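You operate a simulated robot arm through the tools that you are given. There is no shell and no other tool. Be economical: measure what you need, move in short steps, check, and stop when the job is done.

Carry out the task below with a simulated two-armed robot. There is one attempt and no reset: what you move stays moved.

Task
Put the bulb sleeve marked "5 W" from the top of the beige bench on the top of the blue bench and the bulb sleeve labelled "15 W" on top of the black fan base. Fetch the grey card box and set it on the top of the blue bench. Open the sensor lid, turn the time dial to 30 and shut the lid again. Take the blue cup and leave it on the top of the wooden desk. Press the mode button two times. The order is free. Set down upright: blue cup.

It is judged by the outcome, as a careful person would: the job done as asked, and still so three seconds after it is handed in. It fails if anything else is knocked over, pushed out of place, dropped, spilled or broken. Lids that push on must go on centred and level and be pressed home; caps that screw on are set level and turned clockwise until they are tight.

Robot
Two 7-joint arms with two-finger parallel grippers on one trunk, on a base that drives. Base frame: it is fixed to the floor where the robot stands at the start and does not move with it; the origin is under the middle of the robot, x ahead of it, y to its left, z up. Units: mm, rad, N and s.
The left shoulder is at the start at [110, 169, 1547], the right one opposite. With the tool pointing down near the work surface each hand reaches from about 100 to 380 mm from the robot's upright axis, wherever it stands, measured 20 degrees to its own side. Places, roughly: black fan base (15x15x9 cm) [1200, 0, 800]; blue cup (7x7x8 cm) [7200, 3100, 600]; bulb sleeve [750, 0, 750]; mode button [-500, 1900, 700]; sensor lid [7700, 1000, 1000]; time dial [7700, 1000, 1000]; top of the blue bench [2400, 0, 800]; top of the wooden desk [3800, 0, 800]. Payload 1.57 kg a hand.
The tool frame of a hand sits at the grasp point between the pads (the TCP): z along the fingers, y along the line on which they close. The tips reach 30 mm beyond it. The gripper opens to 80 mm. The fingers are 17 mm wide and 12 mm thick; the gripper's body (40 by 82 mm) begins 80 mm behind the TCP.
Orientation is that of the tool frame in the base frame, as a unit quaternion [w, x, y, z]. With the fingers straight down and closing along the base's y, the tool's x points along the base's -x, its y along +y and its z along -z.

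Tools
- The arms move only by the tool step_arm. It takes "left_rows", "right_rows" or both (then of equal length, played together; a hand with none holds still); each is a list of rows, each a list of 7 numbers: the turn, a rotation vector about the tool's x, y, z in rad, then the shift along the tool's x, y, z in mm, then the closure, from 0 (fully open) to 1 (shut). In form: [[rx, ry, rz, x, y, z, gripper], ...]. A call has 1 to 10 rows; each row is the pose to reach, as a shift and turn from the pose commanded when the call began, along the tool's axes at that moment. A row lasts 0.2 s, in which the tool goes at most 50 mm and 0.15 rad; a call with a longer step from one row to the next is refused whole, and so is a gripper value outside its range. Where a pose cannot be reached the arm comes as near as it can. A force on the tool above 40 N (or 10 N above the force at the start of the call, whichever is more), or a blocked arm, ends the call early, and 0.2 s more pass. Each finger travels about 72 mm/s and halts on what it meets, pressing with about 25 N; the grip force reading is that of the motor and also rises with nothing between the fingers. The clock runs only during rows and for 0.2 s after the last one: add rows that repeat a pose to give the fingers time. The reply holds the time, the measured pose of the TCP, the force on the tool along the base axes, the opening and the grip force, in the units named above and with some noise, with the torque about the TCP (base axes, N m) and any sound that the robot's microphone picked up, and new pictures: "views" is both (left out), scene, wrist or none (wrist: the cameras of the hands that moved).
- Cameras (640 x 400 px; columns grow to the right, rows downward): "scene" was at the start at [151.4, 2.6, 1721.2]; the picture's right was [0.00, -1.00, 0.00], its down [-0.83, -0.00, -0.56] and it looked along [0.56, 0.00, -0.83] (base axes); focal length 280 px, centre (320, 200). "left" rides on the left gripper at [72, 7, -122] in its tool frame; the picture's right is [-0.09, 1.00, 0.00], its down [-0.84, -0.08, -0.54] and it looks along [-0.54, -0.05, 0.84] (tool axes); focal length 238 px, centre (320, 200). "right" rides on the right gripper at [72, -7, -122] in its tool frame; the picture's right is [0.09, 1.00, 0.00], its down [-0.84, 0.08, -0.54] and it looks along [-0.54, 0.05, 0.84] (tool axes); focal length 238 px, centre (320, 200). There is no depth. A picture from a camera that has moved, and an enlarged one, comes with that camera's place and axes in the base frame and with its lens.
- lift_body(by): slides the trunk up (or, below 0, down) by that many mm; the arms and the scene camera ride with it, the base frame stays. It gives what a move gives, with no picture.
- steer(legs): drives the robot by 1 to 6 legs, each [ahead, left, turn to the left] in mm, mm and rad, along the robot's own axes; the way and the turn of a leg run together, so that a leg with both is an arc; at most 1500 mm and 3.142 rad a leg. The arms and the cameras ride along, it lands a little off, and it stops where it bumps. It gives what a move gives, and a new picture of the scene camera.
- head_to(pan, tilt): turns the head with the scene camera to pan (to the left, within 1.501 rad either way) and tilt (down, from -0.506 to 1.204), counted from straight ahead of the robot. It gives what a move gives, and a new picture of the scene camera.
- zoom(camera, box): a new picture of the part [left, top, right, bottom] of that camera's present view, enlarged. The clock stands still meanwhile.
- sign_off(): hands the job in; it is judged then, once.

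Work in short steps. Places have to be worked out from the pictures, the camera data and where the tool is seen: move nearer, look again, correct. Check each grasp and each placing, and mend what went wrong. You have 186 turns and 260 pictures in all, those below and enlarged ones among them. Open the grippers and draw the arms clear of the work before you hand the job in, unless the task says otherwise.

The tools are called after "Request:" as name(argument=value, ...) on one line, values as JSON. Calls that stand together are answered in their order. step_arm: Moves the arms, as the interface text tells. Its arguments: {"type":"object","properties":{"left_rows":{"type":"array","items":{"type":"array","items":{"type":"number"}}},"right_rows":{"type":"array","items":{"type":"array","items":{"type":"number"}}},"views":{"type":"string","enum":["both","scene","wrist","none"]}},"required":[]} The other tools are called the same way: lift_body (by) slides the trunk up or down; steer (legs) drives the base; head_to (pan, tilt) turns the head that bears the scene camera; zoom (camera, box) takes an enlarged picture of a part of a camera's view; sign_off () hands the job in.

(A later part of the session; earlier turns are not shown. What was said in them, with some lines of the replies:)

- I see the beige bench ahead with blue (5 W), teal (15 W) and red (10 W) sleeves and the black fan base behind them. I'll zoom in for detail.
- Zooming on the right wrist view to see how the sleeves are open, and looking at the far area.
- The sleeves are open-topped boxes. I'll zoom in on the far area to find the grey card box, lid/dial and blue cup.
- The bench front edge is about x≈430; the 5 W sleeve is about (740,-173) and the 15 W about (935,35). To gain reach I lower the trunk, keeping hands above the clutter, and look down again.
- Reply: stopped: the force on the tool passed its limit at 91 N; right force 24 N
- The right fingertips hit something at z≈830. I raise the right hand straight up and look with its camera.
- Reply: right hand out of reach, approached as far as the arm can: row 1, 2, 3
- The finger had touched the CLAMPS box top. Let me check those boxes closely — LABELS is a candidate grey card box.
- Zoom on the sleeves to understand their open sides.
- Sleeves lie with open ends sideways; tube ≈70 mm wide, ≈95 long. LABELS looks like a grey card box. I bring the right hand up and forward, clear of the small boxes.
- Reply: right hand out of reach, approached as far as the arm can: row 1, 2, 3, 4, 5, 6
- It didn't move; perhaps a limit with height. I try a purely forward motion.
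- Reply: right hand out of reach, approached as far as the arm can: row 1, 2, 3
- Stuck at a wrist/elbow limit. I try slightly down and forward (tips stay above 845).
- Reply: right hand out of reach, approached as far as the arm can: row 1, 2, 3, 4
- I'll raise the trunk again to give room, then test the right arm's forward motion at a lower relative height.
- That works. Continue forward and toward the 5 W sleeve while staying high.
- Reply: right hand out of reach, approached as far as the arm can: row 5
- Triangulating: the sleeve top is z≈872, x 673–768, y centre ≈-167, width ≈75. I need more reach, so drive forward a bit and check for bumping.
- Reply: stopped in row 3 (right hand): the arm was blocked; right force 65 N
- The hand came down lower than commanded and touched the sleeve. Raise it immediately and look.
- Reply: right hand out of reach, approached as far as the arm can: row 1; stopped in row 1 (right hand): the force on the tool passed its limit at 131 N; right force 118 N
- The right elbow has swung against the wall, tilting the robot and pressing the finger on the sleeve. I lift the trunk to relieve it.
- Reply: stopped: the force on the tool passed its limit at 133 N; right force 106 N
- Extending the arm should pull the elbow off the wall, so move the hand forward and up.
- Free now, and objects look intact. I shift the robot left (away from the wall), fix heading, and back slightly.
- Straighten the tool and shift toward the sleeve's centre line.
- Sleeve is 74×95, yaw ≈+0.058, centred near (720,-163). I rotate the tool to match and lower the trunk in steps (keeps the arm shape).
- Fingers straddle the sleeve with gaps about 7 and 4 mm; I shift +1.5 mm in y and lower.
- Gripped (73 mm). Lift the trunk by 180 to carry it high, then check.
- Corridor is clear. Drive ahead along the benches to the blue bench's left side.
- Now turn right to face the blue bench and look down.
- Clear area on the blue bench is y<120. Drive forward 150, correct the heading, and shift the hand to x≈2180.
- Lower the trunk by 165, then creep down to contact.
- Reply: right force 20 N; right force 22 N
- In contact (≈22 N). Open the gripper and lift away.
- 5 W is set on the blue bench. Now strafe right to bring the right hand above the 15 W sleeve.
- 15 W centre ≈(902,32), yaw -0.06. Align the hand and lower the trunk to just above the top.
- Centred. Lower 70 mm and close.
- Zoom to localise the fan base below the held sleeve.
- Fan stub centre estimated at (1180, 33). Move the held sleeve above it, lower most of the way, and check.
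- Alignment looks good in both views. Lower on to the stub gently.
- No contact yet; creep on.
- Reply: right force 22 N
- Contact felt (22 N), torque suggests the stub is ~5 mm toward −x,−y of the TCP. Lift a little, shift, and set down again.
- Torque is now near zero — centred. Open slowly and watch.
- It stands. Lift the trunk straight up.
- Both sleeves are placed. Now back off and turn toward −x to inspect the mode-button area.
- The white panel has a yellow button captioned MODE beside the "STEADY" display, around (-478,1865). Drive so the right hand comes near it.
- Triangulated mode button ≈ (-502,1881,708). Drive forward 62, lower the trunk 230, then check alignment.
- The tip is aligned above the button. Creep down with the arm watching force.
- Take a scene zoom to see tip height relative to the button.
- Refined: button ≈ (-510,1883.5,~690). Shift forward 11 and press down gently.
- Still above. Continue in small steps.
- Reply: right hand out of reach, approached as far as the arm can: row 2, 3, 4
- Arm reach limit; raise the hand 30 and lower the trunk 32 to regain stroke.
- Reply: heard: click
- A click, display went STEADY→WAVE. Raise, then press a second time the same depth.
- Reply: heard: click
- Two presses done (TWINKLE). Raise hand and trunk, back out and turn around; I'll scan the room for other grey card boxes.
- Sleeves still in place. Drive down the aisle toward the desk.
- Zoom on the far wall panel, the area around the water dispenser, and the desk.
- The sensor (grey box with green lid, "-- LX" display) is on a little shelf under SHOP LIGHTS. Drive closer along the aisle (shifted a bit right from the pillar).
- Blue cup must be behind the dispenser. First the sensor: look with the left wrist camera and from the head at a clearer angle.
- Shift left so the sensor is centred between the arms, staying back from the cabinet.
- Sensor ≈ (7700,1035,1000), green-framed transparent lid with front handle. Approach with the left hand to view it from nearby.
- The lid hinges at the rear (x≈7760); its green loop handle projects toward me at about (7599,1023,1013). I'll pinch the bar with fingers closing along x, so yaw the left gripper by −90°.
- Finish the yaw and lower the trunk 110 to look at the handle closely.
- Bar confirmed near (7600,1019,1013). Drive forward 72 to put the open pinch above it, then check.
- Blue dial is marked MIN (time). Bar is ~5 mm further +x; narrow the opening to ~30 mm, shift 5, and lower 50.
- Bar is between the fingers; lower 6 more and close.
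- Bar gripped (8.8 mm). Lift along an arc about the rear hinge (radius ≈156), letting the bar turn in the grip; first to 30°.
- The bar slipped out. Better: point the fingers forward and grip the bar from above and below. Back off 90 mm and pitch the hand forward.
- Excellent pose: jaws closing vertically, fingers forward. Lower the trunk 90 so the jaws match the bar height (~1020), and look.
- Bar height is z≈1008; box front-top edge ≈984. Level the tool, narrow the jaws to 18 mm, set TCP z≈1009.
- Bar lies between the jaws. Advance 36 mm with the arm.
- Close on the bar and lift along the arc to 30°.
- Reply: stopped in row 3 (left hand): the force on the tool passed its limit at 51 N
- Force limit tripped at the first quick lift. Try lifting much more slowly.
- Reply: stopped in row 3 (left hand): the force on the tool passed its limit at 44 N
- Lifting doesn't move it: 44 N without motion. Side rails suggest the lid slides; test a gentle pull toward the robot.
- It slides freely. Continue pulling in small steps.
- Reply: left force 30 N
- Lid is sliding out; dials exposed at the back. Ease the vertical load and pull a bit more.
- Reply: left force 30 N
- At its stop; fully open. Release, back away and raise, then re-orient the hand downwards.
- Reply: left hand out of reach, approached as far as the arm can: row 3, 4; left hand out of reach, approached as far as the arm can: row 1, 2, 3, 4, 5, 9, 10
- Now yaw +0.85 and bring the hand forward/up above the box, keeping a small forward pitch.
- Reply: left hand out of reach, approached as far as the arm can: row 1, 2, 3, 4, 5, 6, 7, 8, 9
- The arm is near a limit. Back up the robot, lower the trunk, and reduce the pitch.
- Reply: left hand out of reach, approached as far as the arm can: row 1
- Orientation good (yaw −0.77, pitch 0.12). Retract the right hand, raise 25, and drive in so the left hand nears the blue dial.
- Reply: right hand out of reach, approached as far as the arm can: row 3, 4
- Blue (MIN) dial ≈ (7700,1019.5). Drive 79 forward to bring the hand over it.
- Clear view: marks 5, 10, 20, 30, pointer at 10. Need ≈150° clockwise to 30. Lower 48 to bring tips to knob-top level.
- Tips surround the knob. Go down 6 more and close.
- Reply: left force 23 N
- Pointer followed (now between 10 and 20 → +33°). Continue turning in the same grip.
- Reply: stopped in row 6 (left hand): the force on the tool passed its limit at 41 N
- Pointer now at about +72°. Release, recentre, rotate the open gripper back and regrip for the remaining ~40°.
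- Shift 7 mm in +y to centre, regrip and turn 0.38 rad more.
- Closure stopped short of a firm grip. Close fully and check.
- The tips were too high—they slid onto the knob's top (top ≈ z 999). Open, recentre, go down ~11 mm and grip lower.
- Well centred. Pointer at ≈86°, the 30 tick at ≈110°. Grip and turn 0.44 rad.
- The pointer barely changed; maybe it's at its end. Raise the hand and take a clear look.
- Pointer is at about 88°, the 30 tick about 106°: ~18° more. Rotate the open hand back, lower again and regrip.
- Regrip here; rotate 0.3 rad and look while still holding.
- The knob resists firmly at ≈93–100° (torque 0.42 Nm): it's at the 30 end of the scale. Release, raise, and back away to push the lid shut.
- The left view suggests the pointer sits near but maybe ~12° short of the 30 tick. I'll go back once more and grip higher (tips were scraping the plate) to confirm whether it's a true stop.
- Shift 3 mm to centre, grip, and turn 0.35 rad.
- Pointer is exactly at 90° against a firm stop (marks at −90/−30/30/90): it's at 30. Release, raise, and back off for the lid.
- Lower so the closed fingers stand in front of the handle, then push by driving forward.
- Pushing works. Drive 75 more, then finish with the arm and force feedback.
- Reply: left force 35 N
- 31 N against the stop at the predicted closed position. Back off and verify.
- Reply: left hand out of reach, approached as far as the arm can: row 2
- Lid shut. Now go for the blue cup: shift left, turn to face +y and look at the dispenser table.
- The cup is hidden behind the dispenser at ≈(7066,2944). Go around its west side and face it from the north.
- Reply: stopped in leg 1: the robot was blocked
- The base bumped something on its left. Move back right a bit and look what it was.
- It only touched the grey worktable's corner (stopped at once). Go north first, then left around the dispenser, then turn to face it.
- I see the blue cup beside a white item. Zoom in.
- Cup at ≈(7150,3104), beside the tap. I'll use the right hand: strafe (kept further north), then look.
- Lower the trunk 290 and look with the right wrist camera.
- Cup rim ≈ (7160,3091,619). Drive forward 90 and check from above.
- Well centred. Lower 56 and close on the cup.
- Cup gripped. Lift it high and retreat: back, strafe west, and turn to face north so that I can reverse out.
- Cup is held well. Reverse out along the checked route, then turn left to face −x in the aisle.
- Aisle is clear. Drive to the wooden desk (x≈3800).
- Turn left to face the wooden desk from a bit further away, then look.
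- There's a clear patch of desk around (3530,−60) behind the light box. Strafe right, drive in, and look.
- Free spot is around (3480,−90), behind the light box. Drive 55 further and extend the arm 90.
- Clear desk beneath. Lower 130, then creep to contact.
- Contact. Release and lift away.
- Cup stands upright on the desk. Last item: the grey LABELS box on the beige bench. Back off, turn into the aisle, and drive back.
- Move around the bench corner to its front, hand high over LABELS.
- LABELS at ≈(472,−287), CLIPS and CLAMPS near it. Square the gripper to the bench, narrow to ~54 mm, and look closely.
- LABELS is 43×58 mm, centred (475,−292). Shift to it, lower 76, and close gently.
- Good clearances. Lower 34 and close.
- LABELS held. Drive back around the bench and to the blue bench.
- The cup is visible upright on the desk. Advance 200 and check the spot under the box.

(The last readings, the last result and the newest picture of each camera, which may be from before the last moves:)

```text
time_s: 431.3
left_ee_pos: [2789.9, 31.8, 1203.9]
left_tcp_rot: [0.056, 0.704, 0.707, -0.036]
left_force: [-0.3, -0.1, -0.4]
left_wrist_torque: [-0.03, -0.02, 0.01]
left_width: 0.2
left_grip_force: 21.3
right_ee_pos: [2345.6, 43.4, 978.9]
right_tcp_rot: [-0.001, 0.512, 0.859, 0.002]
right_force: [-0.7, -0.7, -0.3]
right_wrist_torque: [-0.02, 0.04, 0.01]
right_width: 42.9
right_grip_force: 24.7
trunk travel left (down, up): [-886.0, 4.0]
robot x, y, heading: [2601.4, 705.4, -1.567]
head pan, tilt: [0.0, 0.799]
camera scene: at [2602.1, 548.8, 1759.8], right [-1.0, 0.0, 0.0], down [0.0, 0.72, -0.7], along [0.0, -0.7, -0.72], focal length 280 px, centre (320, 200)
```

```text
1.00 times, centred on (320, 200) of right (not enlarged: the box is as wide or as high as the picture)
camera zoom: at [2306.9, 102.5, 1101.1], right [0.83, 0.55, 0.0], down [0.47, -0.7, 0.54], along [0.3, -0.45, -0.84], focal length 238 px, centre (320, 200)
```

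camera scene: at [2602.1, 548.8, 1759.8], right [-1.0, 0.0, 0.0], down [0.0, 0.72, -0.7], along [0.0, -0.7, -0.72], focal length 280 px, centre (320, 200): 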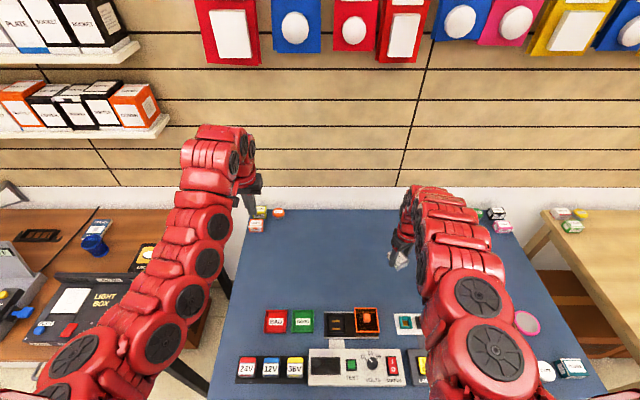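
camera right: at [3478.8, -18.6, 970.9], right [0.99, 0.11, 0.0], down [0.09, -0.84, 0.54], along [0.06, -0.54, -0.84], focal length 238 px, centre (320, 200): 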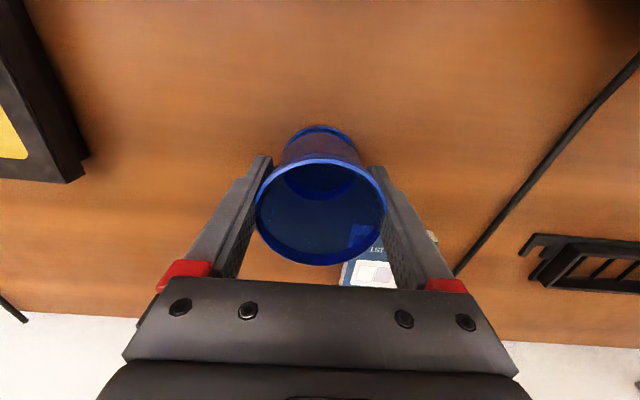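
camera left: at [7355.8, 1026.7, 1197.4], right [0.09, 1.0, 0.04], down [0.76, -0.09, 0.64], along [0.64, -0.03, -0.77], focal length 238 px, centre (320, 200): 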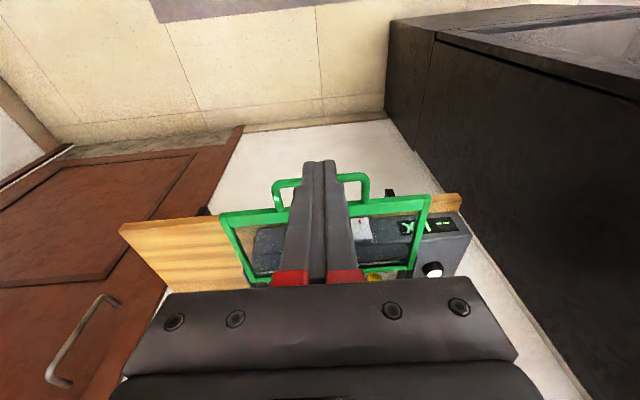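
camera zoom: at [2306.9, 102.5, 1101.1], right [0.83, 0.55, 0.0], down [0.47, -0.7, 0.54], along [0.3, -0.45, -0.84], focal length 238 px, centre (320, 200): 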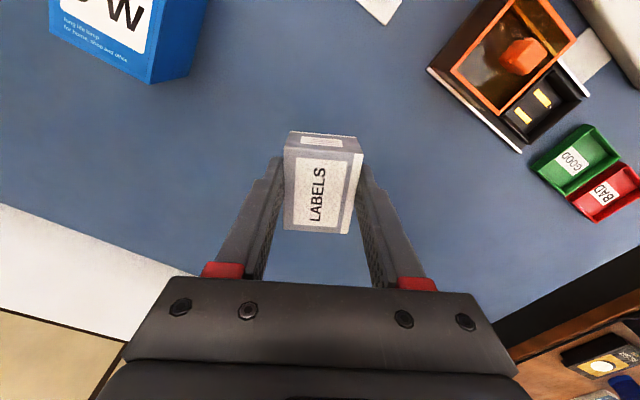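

Clear spot. Lower 126, creep to contact, and release.

Request:
lift_body(by=-126)

Request:
step_arm(right_rows=[[0, 0, 0, 0, 0, 3, 0.6], [0, 0, 0, 0, 0, 6, 0.6], [0, 0, 0, 0, 0, 9, 0.6]], views="wrist")

```text
time_s: 432.9
left_ee_pos: [2789.7, 30.7, 1076.7]
left_tcp_rot: [0.055, 0.705, 0.707, -0.035]
left_force: [0.4, 0.1, 0.1]
left_wrist_torque: [0.0, 0.0, 0.03]
left_width: 0.0
left_grip_force: 21.5
right_ee_pos: [2345.2, 43.2, 852.0]
right_tcp_rot: [-0.001, 0.512, 0.859, 0.002]
right_force: [0.3, -0.2, -1.2]
right_wrist_torque: [0.01, -0.03, -0.01]
right_width: 43.0
right_grip_force: 25.1
trunk travel left (down, up): [-760.0, 130.0]
robot x, y, heading: [2603.3, 701.8, -1.567]
head pan, tilt: [0.0, 0.799]
```

```text
time_s: 433.6
left_ee_pos: [2788.5, 30.8, 1076.2]
left_tcp_rot: [0.055, 0.705, 0.706, -0.036]
left_force: [-0.8, 0.2, -0.6]
left_wrist_torque: [0.0, 0.02, 0.0]
left_width: 0.0
left_grip_force: 21.5
right_ee_pos: [2345.7, 41.7, 843.9]
right_tcp_rot: [0.0, 0.512, 0.859, 0.002]
right_force: [-0.2, 0.6, -0.1]
right_wrist_torque: [-0.03, 0.0, 0.0]
right_width: 43.0
right_grip_force: 24.6
trunk travel left (down, up): [-760.0, 130.0]
robot x, y, heading: [2601.2, 705.6, -1.567]
head pan, tilt: [0.0, 0.799]
camera right: at [2306.5, 101.1, 965.3], right [0.83, 0.55, 0.0], down [0.47, -0.7, 0.54], along [0.3, -0.45, -0.84], focal length 238 px, centre (320, 200)
```

right: 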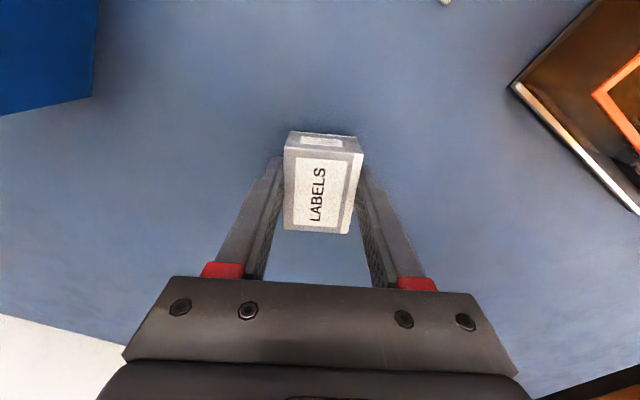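

No contact yet; creep further.

Request:
step_arm(right_rows=[[0, 0, 0, 0, 0, 2, 0.6], [0, 0, 0, 0, 0, 4, 0.6], [0, 0, 0, 0, 0, 6, 0.6], [0, 0, 0, 0, 0, 8, 0.6]], views="none")

```text
time_s: 434.6
left_ee_pos: [2788.6, 31.4, 1077.1]
left_tcp_rot: [0.055, 0.704, 0.707, -0.035]
left_force: [0.4, -0.1, 0.8]
left_wrist_torque: [0.0, -0.02, 0.01]
left_width: 0.0
left_grip_force: 21.5
right_ee_pos: [2346.1, 42.8, 834.8]
right_tcp_rot: [-0.001, 0.513, 0.858, 0.003]
right_force: [0.0, 0.2, -0.2]
right_wrist_torque: [0.01, -0.03, 0.01]
right_width: 42.9
right_grip_force: 25.1
trunk travel left (down, up): [-760.0, 130.0]
robot x, y, heading: [2601.2, 705.8, -1.568]
head pan, tilt: [0.0, 0.799]
```

Request:
step_arm(right_rows=[[0, 0, 0, 0, 0, 2, 0.6], [0, 0, 0, 0, 0, 4, 0.6], [0, 0, 0, 0, 0, 6, 0.6], [0, 0, 0, 0, 0, 8, 0.6], [0, 0, 0, 0, 0, 10, 0.6]], views="wrist")

```text
time_s: 435.9
left_ee_pos: [2790.5, 34.4, 1079.0]
left_tcp_rot: [0.055, 0.704, 0.707, -0.037]
left_force: [-0.6, 0.3, -0.9]
left_wrist_torque: [0.01, -0.02, 0.0]
left_width: 0.0
left_grip_force: 21.3
right_ee_pos: [2346.6, 42.0, 829.6]
right_tcp_rot: [0.001, 0.512, 0.859, -0.002]
right_force: [-1.0, -2.0, 36.1]
right_wrist_torque: [0.81, -0.3, 0.25]
right_width: 43.0
right_grip_force: 25.2
trunk travel left (down, up): [-760.0, 130.0]
robot x, y, heading: [2603.6, 703.0, -1.572]
head pan, tilt: [0.0, 0.799]
camera right: at [2307.3, 102.3, 951.7], right [0.83, 0.55, 0.0], down [0.47, -0.7, 0.54], along [0.3, -0.45, -0.84], focal length 238 px, centre (320, 200)
```

right: 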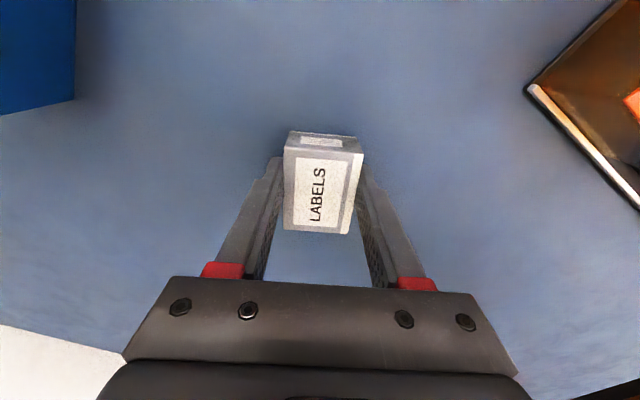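

Contact at z≈830. Relieve, open, and lift away.

Request:
step_arm(right_rows=[[0, 0, 0, 0, 0, -3, 0.6], [0, 0, 0, 0, 0, -3, 0.5], [0, 0, 0, 0, 0, -3, 0.3], [0, 0, 0, 0, 0, -3, 0.1], [0, 0, 0, 0, 0, -3, 0]], views="none")

Request:
lift_body(by=128)

Request:
steer(legs=[[-300, 0, 0]])

Request:
head_to(pan=-0.25, tilt=0.7)

```text
time_s: 437.1
left_ee_pos: [2793.2, 34.5, 1077.6]
left_tcp_rot: [0.055, 0.704, 0.707, -0.036]
left_force: [-0.7, -0.7, -0.4]
left_wrist_torque: [0.02, 0.02, -0.03]
left_width: 0.0
left_grip_force: 20.8
right_ee_pos: [2352.2, 46.4, 830.1]
right_tcp_rot: [0.0, 0.511, 0.86, 0.003]
right_force: [12.5, 6.8, 28.2]
right_wrist_torque: [-0.49, 0.42, 0.36]
right_width: 67.5
right_grip_force: 0.0
trunk travel left (down, up): [-760.0, 130.0]
robot x, y, heading: [2600.5, 706.8, -1.561]
head pan, tilt: [0.0, 0.799]
```

```text
time_s: 438.6
left_ee_pos: [2787.9, 31.1, 1204.4]
left_tcp_rot: [0.055, 0.704, 0.708, -0.035]
left_force: [0.9, 0.4, 1.5]
left_wrist_torque: [0.0, 0.03, 0.0]
left_width: 0.3
left_grip_force: 21.7
right_ee_pos: [2346.2, 42.0, 956.7]
right_tcp_rot: [-0.001, 0.512, 0.859, 0.002]
right_force: [-0.5, -0.3, -0.7]
right_wrist_torque: [-0.01, 0.02, 0.0]
right_width: 80.2
right_grip_force: 0.0
trunk travel left (down, up): [-888.0, 2.0]
robot x, y, heading: [2602.8, 701.2, -1.568]
head pan, tilt: [0.0, 0.799]
```

```text
time_s: 440.7
left_ee_pos: [2791.4, 337.4, 1203.5]
left_tcp_rot: [0.054, 0.702, 0.709, -0.035]
left_force: [0.2, 0.2, -0.9]
left_wrist_torque: [0.0, 0.0, 0.02]
left_width: 0.0
left_grip_force: 21.2
right_ee_pos: [2347.2, 346.4, 954.9]
right_tcp_rot: [-0.001, 0.511, 0.86, 0.002]
right_force: [-0.2, -0.1, -0.2]
right_wrist_torque: [0.01, -0.03, 0.01]
right_width: 80.0
right_grip_force: 0.0
trunk travel left (down, up): [-888.0, 2.0]
robot x, y, heading: [2596.3, 1012.3, -1.561]
head pan, tilt: [0.0, 0.799]
camera scene: at [2601.4, 849.9, 1761.3], right [-1.0, -0.01, 0.0], down [0.0, 0.72, -0.7], along [0.0, -0.7, -0.72], focal length 280 px, centre (320, 200)
```

scene: 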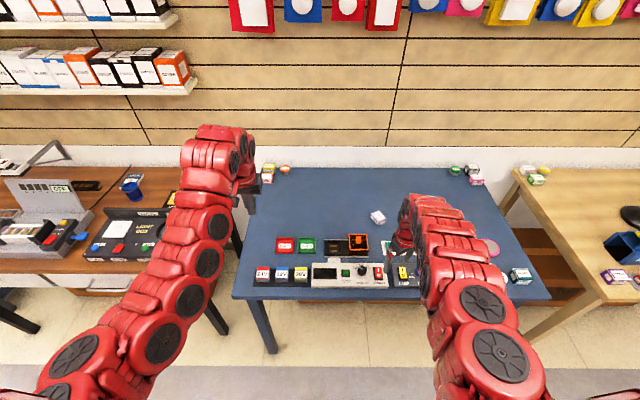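

```text
time_s: 441.5
left_ee_pos: [2790.6, 338.5, 1204.8]
left_tcp_rot: [0.055, 0.703, 0.708, -0.035]
left_force: [0.0, 0.1, 0.1]
left_wrist_torque: [-0.02, -0.02, 0.03]
left_width: 0.0
left_grip_force: 21.3
right_ee_pos: [2346.9, 347.1, 957.7]
right_tcp_rot: [0.0, 0.511, 0.86, 0.001]
right_force: [0.6, 1.0, 0.4]
right_wrist_torque: [-0.05, -0.02, -0.04]
right_width: 80.4
right_grip_force: 0.1
trunk travel left (down, up): [-888.0, 2.0]
robot x, y, heading: [2604.4, 1012.3, -1.565]
head pan, tilt: [-0.25, 0.7]
camera scene: at [2580.5, 851.3, 1769.9], right [-0.97, 0.24, 0.0], down [0.15, 0.63, -0.77], along [-0.18, -0.74, -0.64], focal length 280 px, centre (320, 200)
```

scene: 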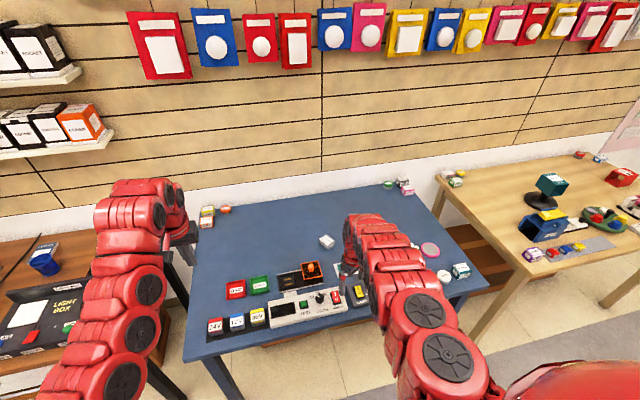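

Verify all placings with zooms.

Request:
zoom(camera="scene", box=[190, 200, 480, 350])

Request:
zoom(camera="scene", box=[490, 140, 640, 260])

Request:
steer(legs=[[-60, 300, 0]])

Request:
zoom(camera="scene", box=[320, 170, 560, 320])

```text
2.21 times, centred on (335, 275) of scene
camera zoom: at [2580.5, 851.3, 1769.9], right [-0.97, 0.24, 0.0], down [0.15, 0.63, -0.77], along [-0.18, -0.74, -0.64], focal length 619 px, centre (287, 34)
```

zoom: 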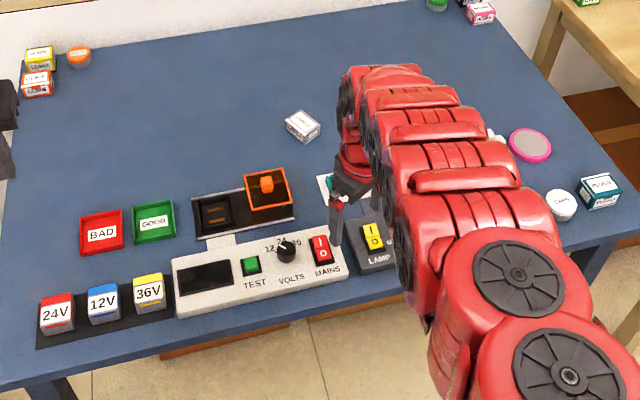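

```text
3.33 times, centred on (565, 200) of scene
camera zoom: at [2580.5, 851.3, 1769.9], right [-0.97, 0.24, 0.0], down [0.15, 0.63, -0.77], along [-0.18, -0.74, -0.64], focal length 935 px, centre (-497, 200)
```

zoom: 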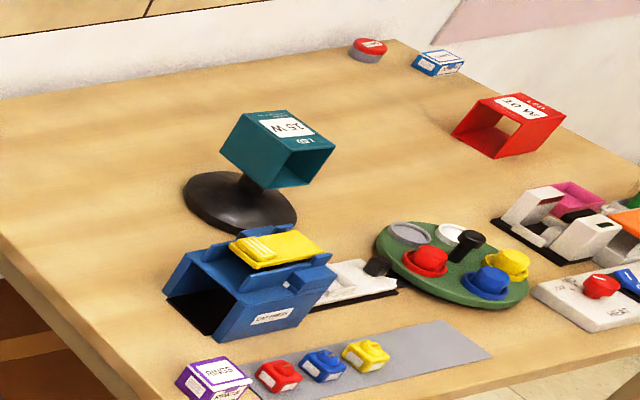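

```text
time_s: 443.5
left_ee_pos: [3082.6, 398.7, 1204.9]
left_tcp_rot: [0.055, 0.704, 0.707, -0.035]
left_force: [-0.3, 0.0, 0.4]
left_wrist_torque: [-0.02, -0.01, 0.05]
left_width: 0.0
left_grip_force: 21.2
right_ee_pos: [2639.3, 410.0, 955.9]
right_tcp_rot: [-0.001, 0.511, 0.859, 0.002]
right_force: [-0.3, 0.6, -0.8]
right_wrist_torque: [0.04, -0.02, -0.01]
right_width: 80.1
right_grip_force: 0.1
trunk travel left (down, up): [-888.0, 2.0]
robot x, y, heading: [2894.3, 1074.0, -1.57]
head pan, tilt: [-0.25, 0.7]
camera scene: at [2872.6, 911.8, 1769.7], right [-0.97, 0.24, 0.0], down [0.16, 0.63, -0.76], along [-0.19, -0.74, -0.64], focal length 280 px, centre (320, 200)
```

scene: 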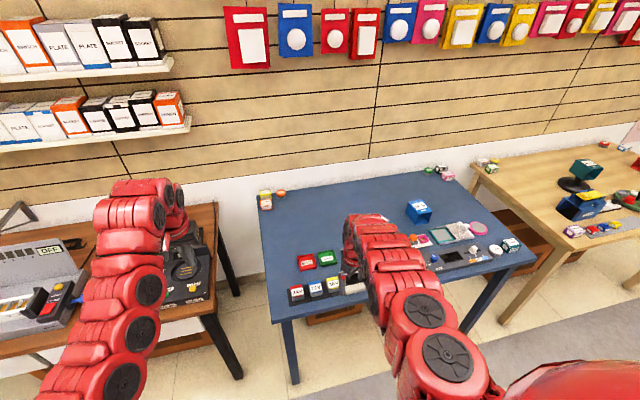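

```text
2.67 times, centred on (440, 245) of scene
camera zoom: at [2872.6, 911.8, 1769.7], right [-0.97, 0.24, 0.0], down [0.16, 0.63, -0.76], along [-0.19, -0.74, -0.64], focal length 748 px, centre (0, 80)
```

zoom: 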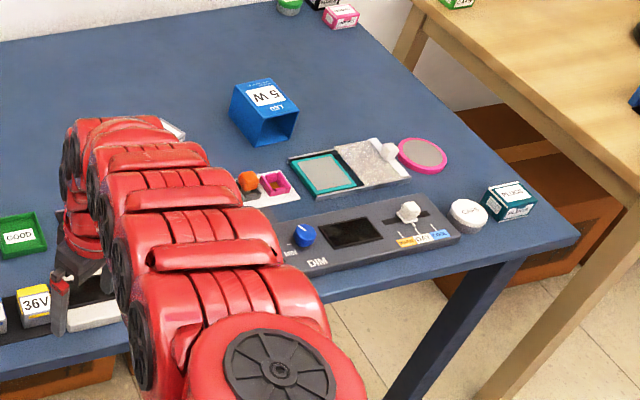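

Everything is in place. Open the left gripper and draw back clear before handing in.

Request:
steer(legs=[[-130, 0, 0]])

Request:
step_arm(left_rows=[[0, 0, 0, 0, 0, 0, 0.6], [0, 0, 0, 0, 0, 0, 0.3], [0, 0, 0, 0, 0, 0, 0], [0, 0, 0, 0, 0, 0, 0], [0, 0, 0, 0, 0, 0, 0]], views="none")

```text
time_s: 444.8
left_ee_pos: [3083.4, 527.3, 1203.2]
left_tcp_rot: [0.055, 0.703, 0.708, -0.034]
left_force: [0.0, 0.4, 0.1]
left_wrist_torque: [-0.03, 0.0, 0.03]
left_width: 0.0
left_grip_force: 21.3
right_ee_pos: [2639.4, 539.0, 954.8]
right_tcp_rot: [-0.001, 0.511, 0.859, 0.003]
right_force: [0.5, 0.3, 0.1]
right_wrist_torque: [-0.02, 0.01, -0.02]
right_width: 80.2
right_grip_force: 0.1
trunk travel left (down, up): [-888.0, 2.0]
robot x, y, heading: [2896.5, 1200.7, -1.565]
head pan, tilt: [-0.25, 0.7]
camera scene: at [2874.1, 1040.1, 1769.5], right [-0.97, 0.24, 0.0], down [0.16, 0.63, -0.76], along [-0.19, -0.74, -0.65], focal length 280 px, centre (320, 200)
```

scene: 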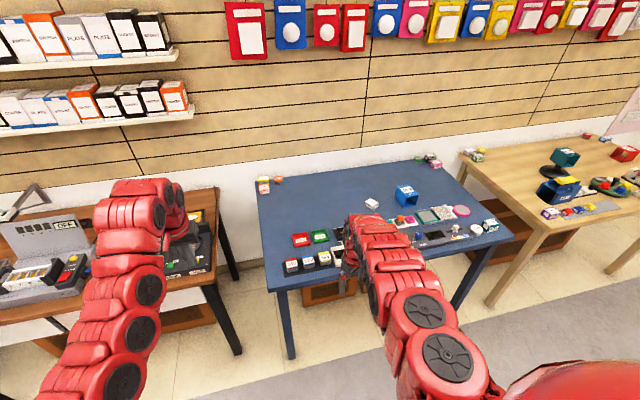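

```text
time_s: 446.0
left_ee_pos: [3083.2, 530.4, 1202.8]
left_tcp_rot: [0.055, 0.702, 0.709, -0.034]
left_force: [-1.0, -0.2, -0.3]
left_wrist_torque: [0.0, -0.01, -0.02]
left_width: 79.6
left_grip_force: 0.0
right_ee_pos: [2641.0, 539.9, 956.1]
right_tcp_rot: [0.0, 0.512, 0.859, 0.002]
right_force: [-0.5, 0.0, 0.2]
right_wrist_torque: [0.0, 0.03, 0.01]
right_width: 80.2
right_grip_force: 0.1
trunk travel left (down, up): [-888.0, 2.0]
robot x, y, heading: [2892.4, 1201.3, -1.566]
head pan, tilt: [-0.25, 0.7]
```

All tasks are done, both grippers are open and the arms are clear; handing in.

Request:
sign_off()

```text
The job is handed in.
```

I did every part of the job and handed it in; two points below rest on my judgement rather than a direct check.

- **Sleeves:** the 5 W sleeve is on the blue bench. The 15 W sleeve sits on top of the black fan base.
- **Grey card box:** it is on the blue bench. The task gave no position for it. I took it to be the grey box marked "LABELS" from the beige bench, having seen no other grey card box.
- **Sensor:** I slid the lid open, turned the time dial from 10 towards 30 until it met a firm stop, and pushed the lid shut against its stop. I judged that stop to be 30, but some views showed the pointer slightly short of the 30 mark.
- **Blue cup:** it stands upright on the wooden desk.
- **Mode button:** pressed twice. The display went from STEADY to WAVE to TWINKLE.

There were three unplanned contacts along the way:
- A finger pressed on the "CLAMPS" box, which later looked slightly turned.
- A finger pressed on the 5 W sleeve when the right elbow caught the wall.
- The base bumped something near the grey worktable's corner and stopped; I couldn't see what it touched.

I saw nothing knocked over or broken.
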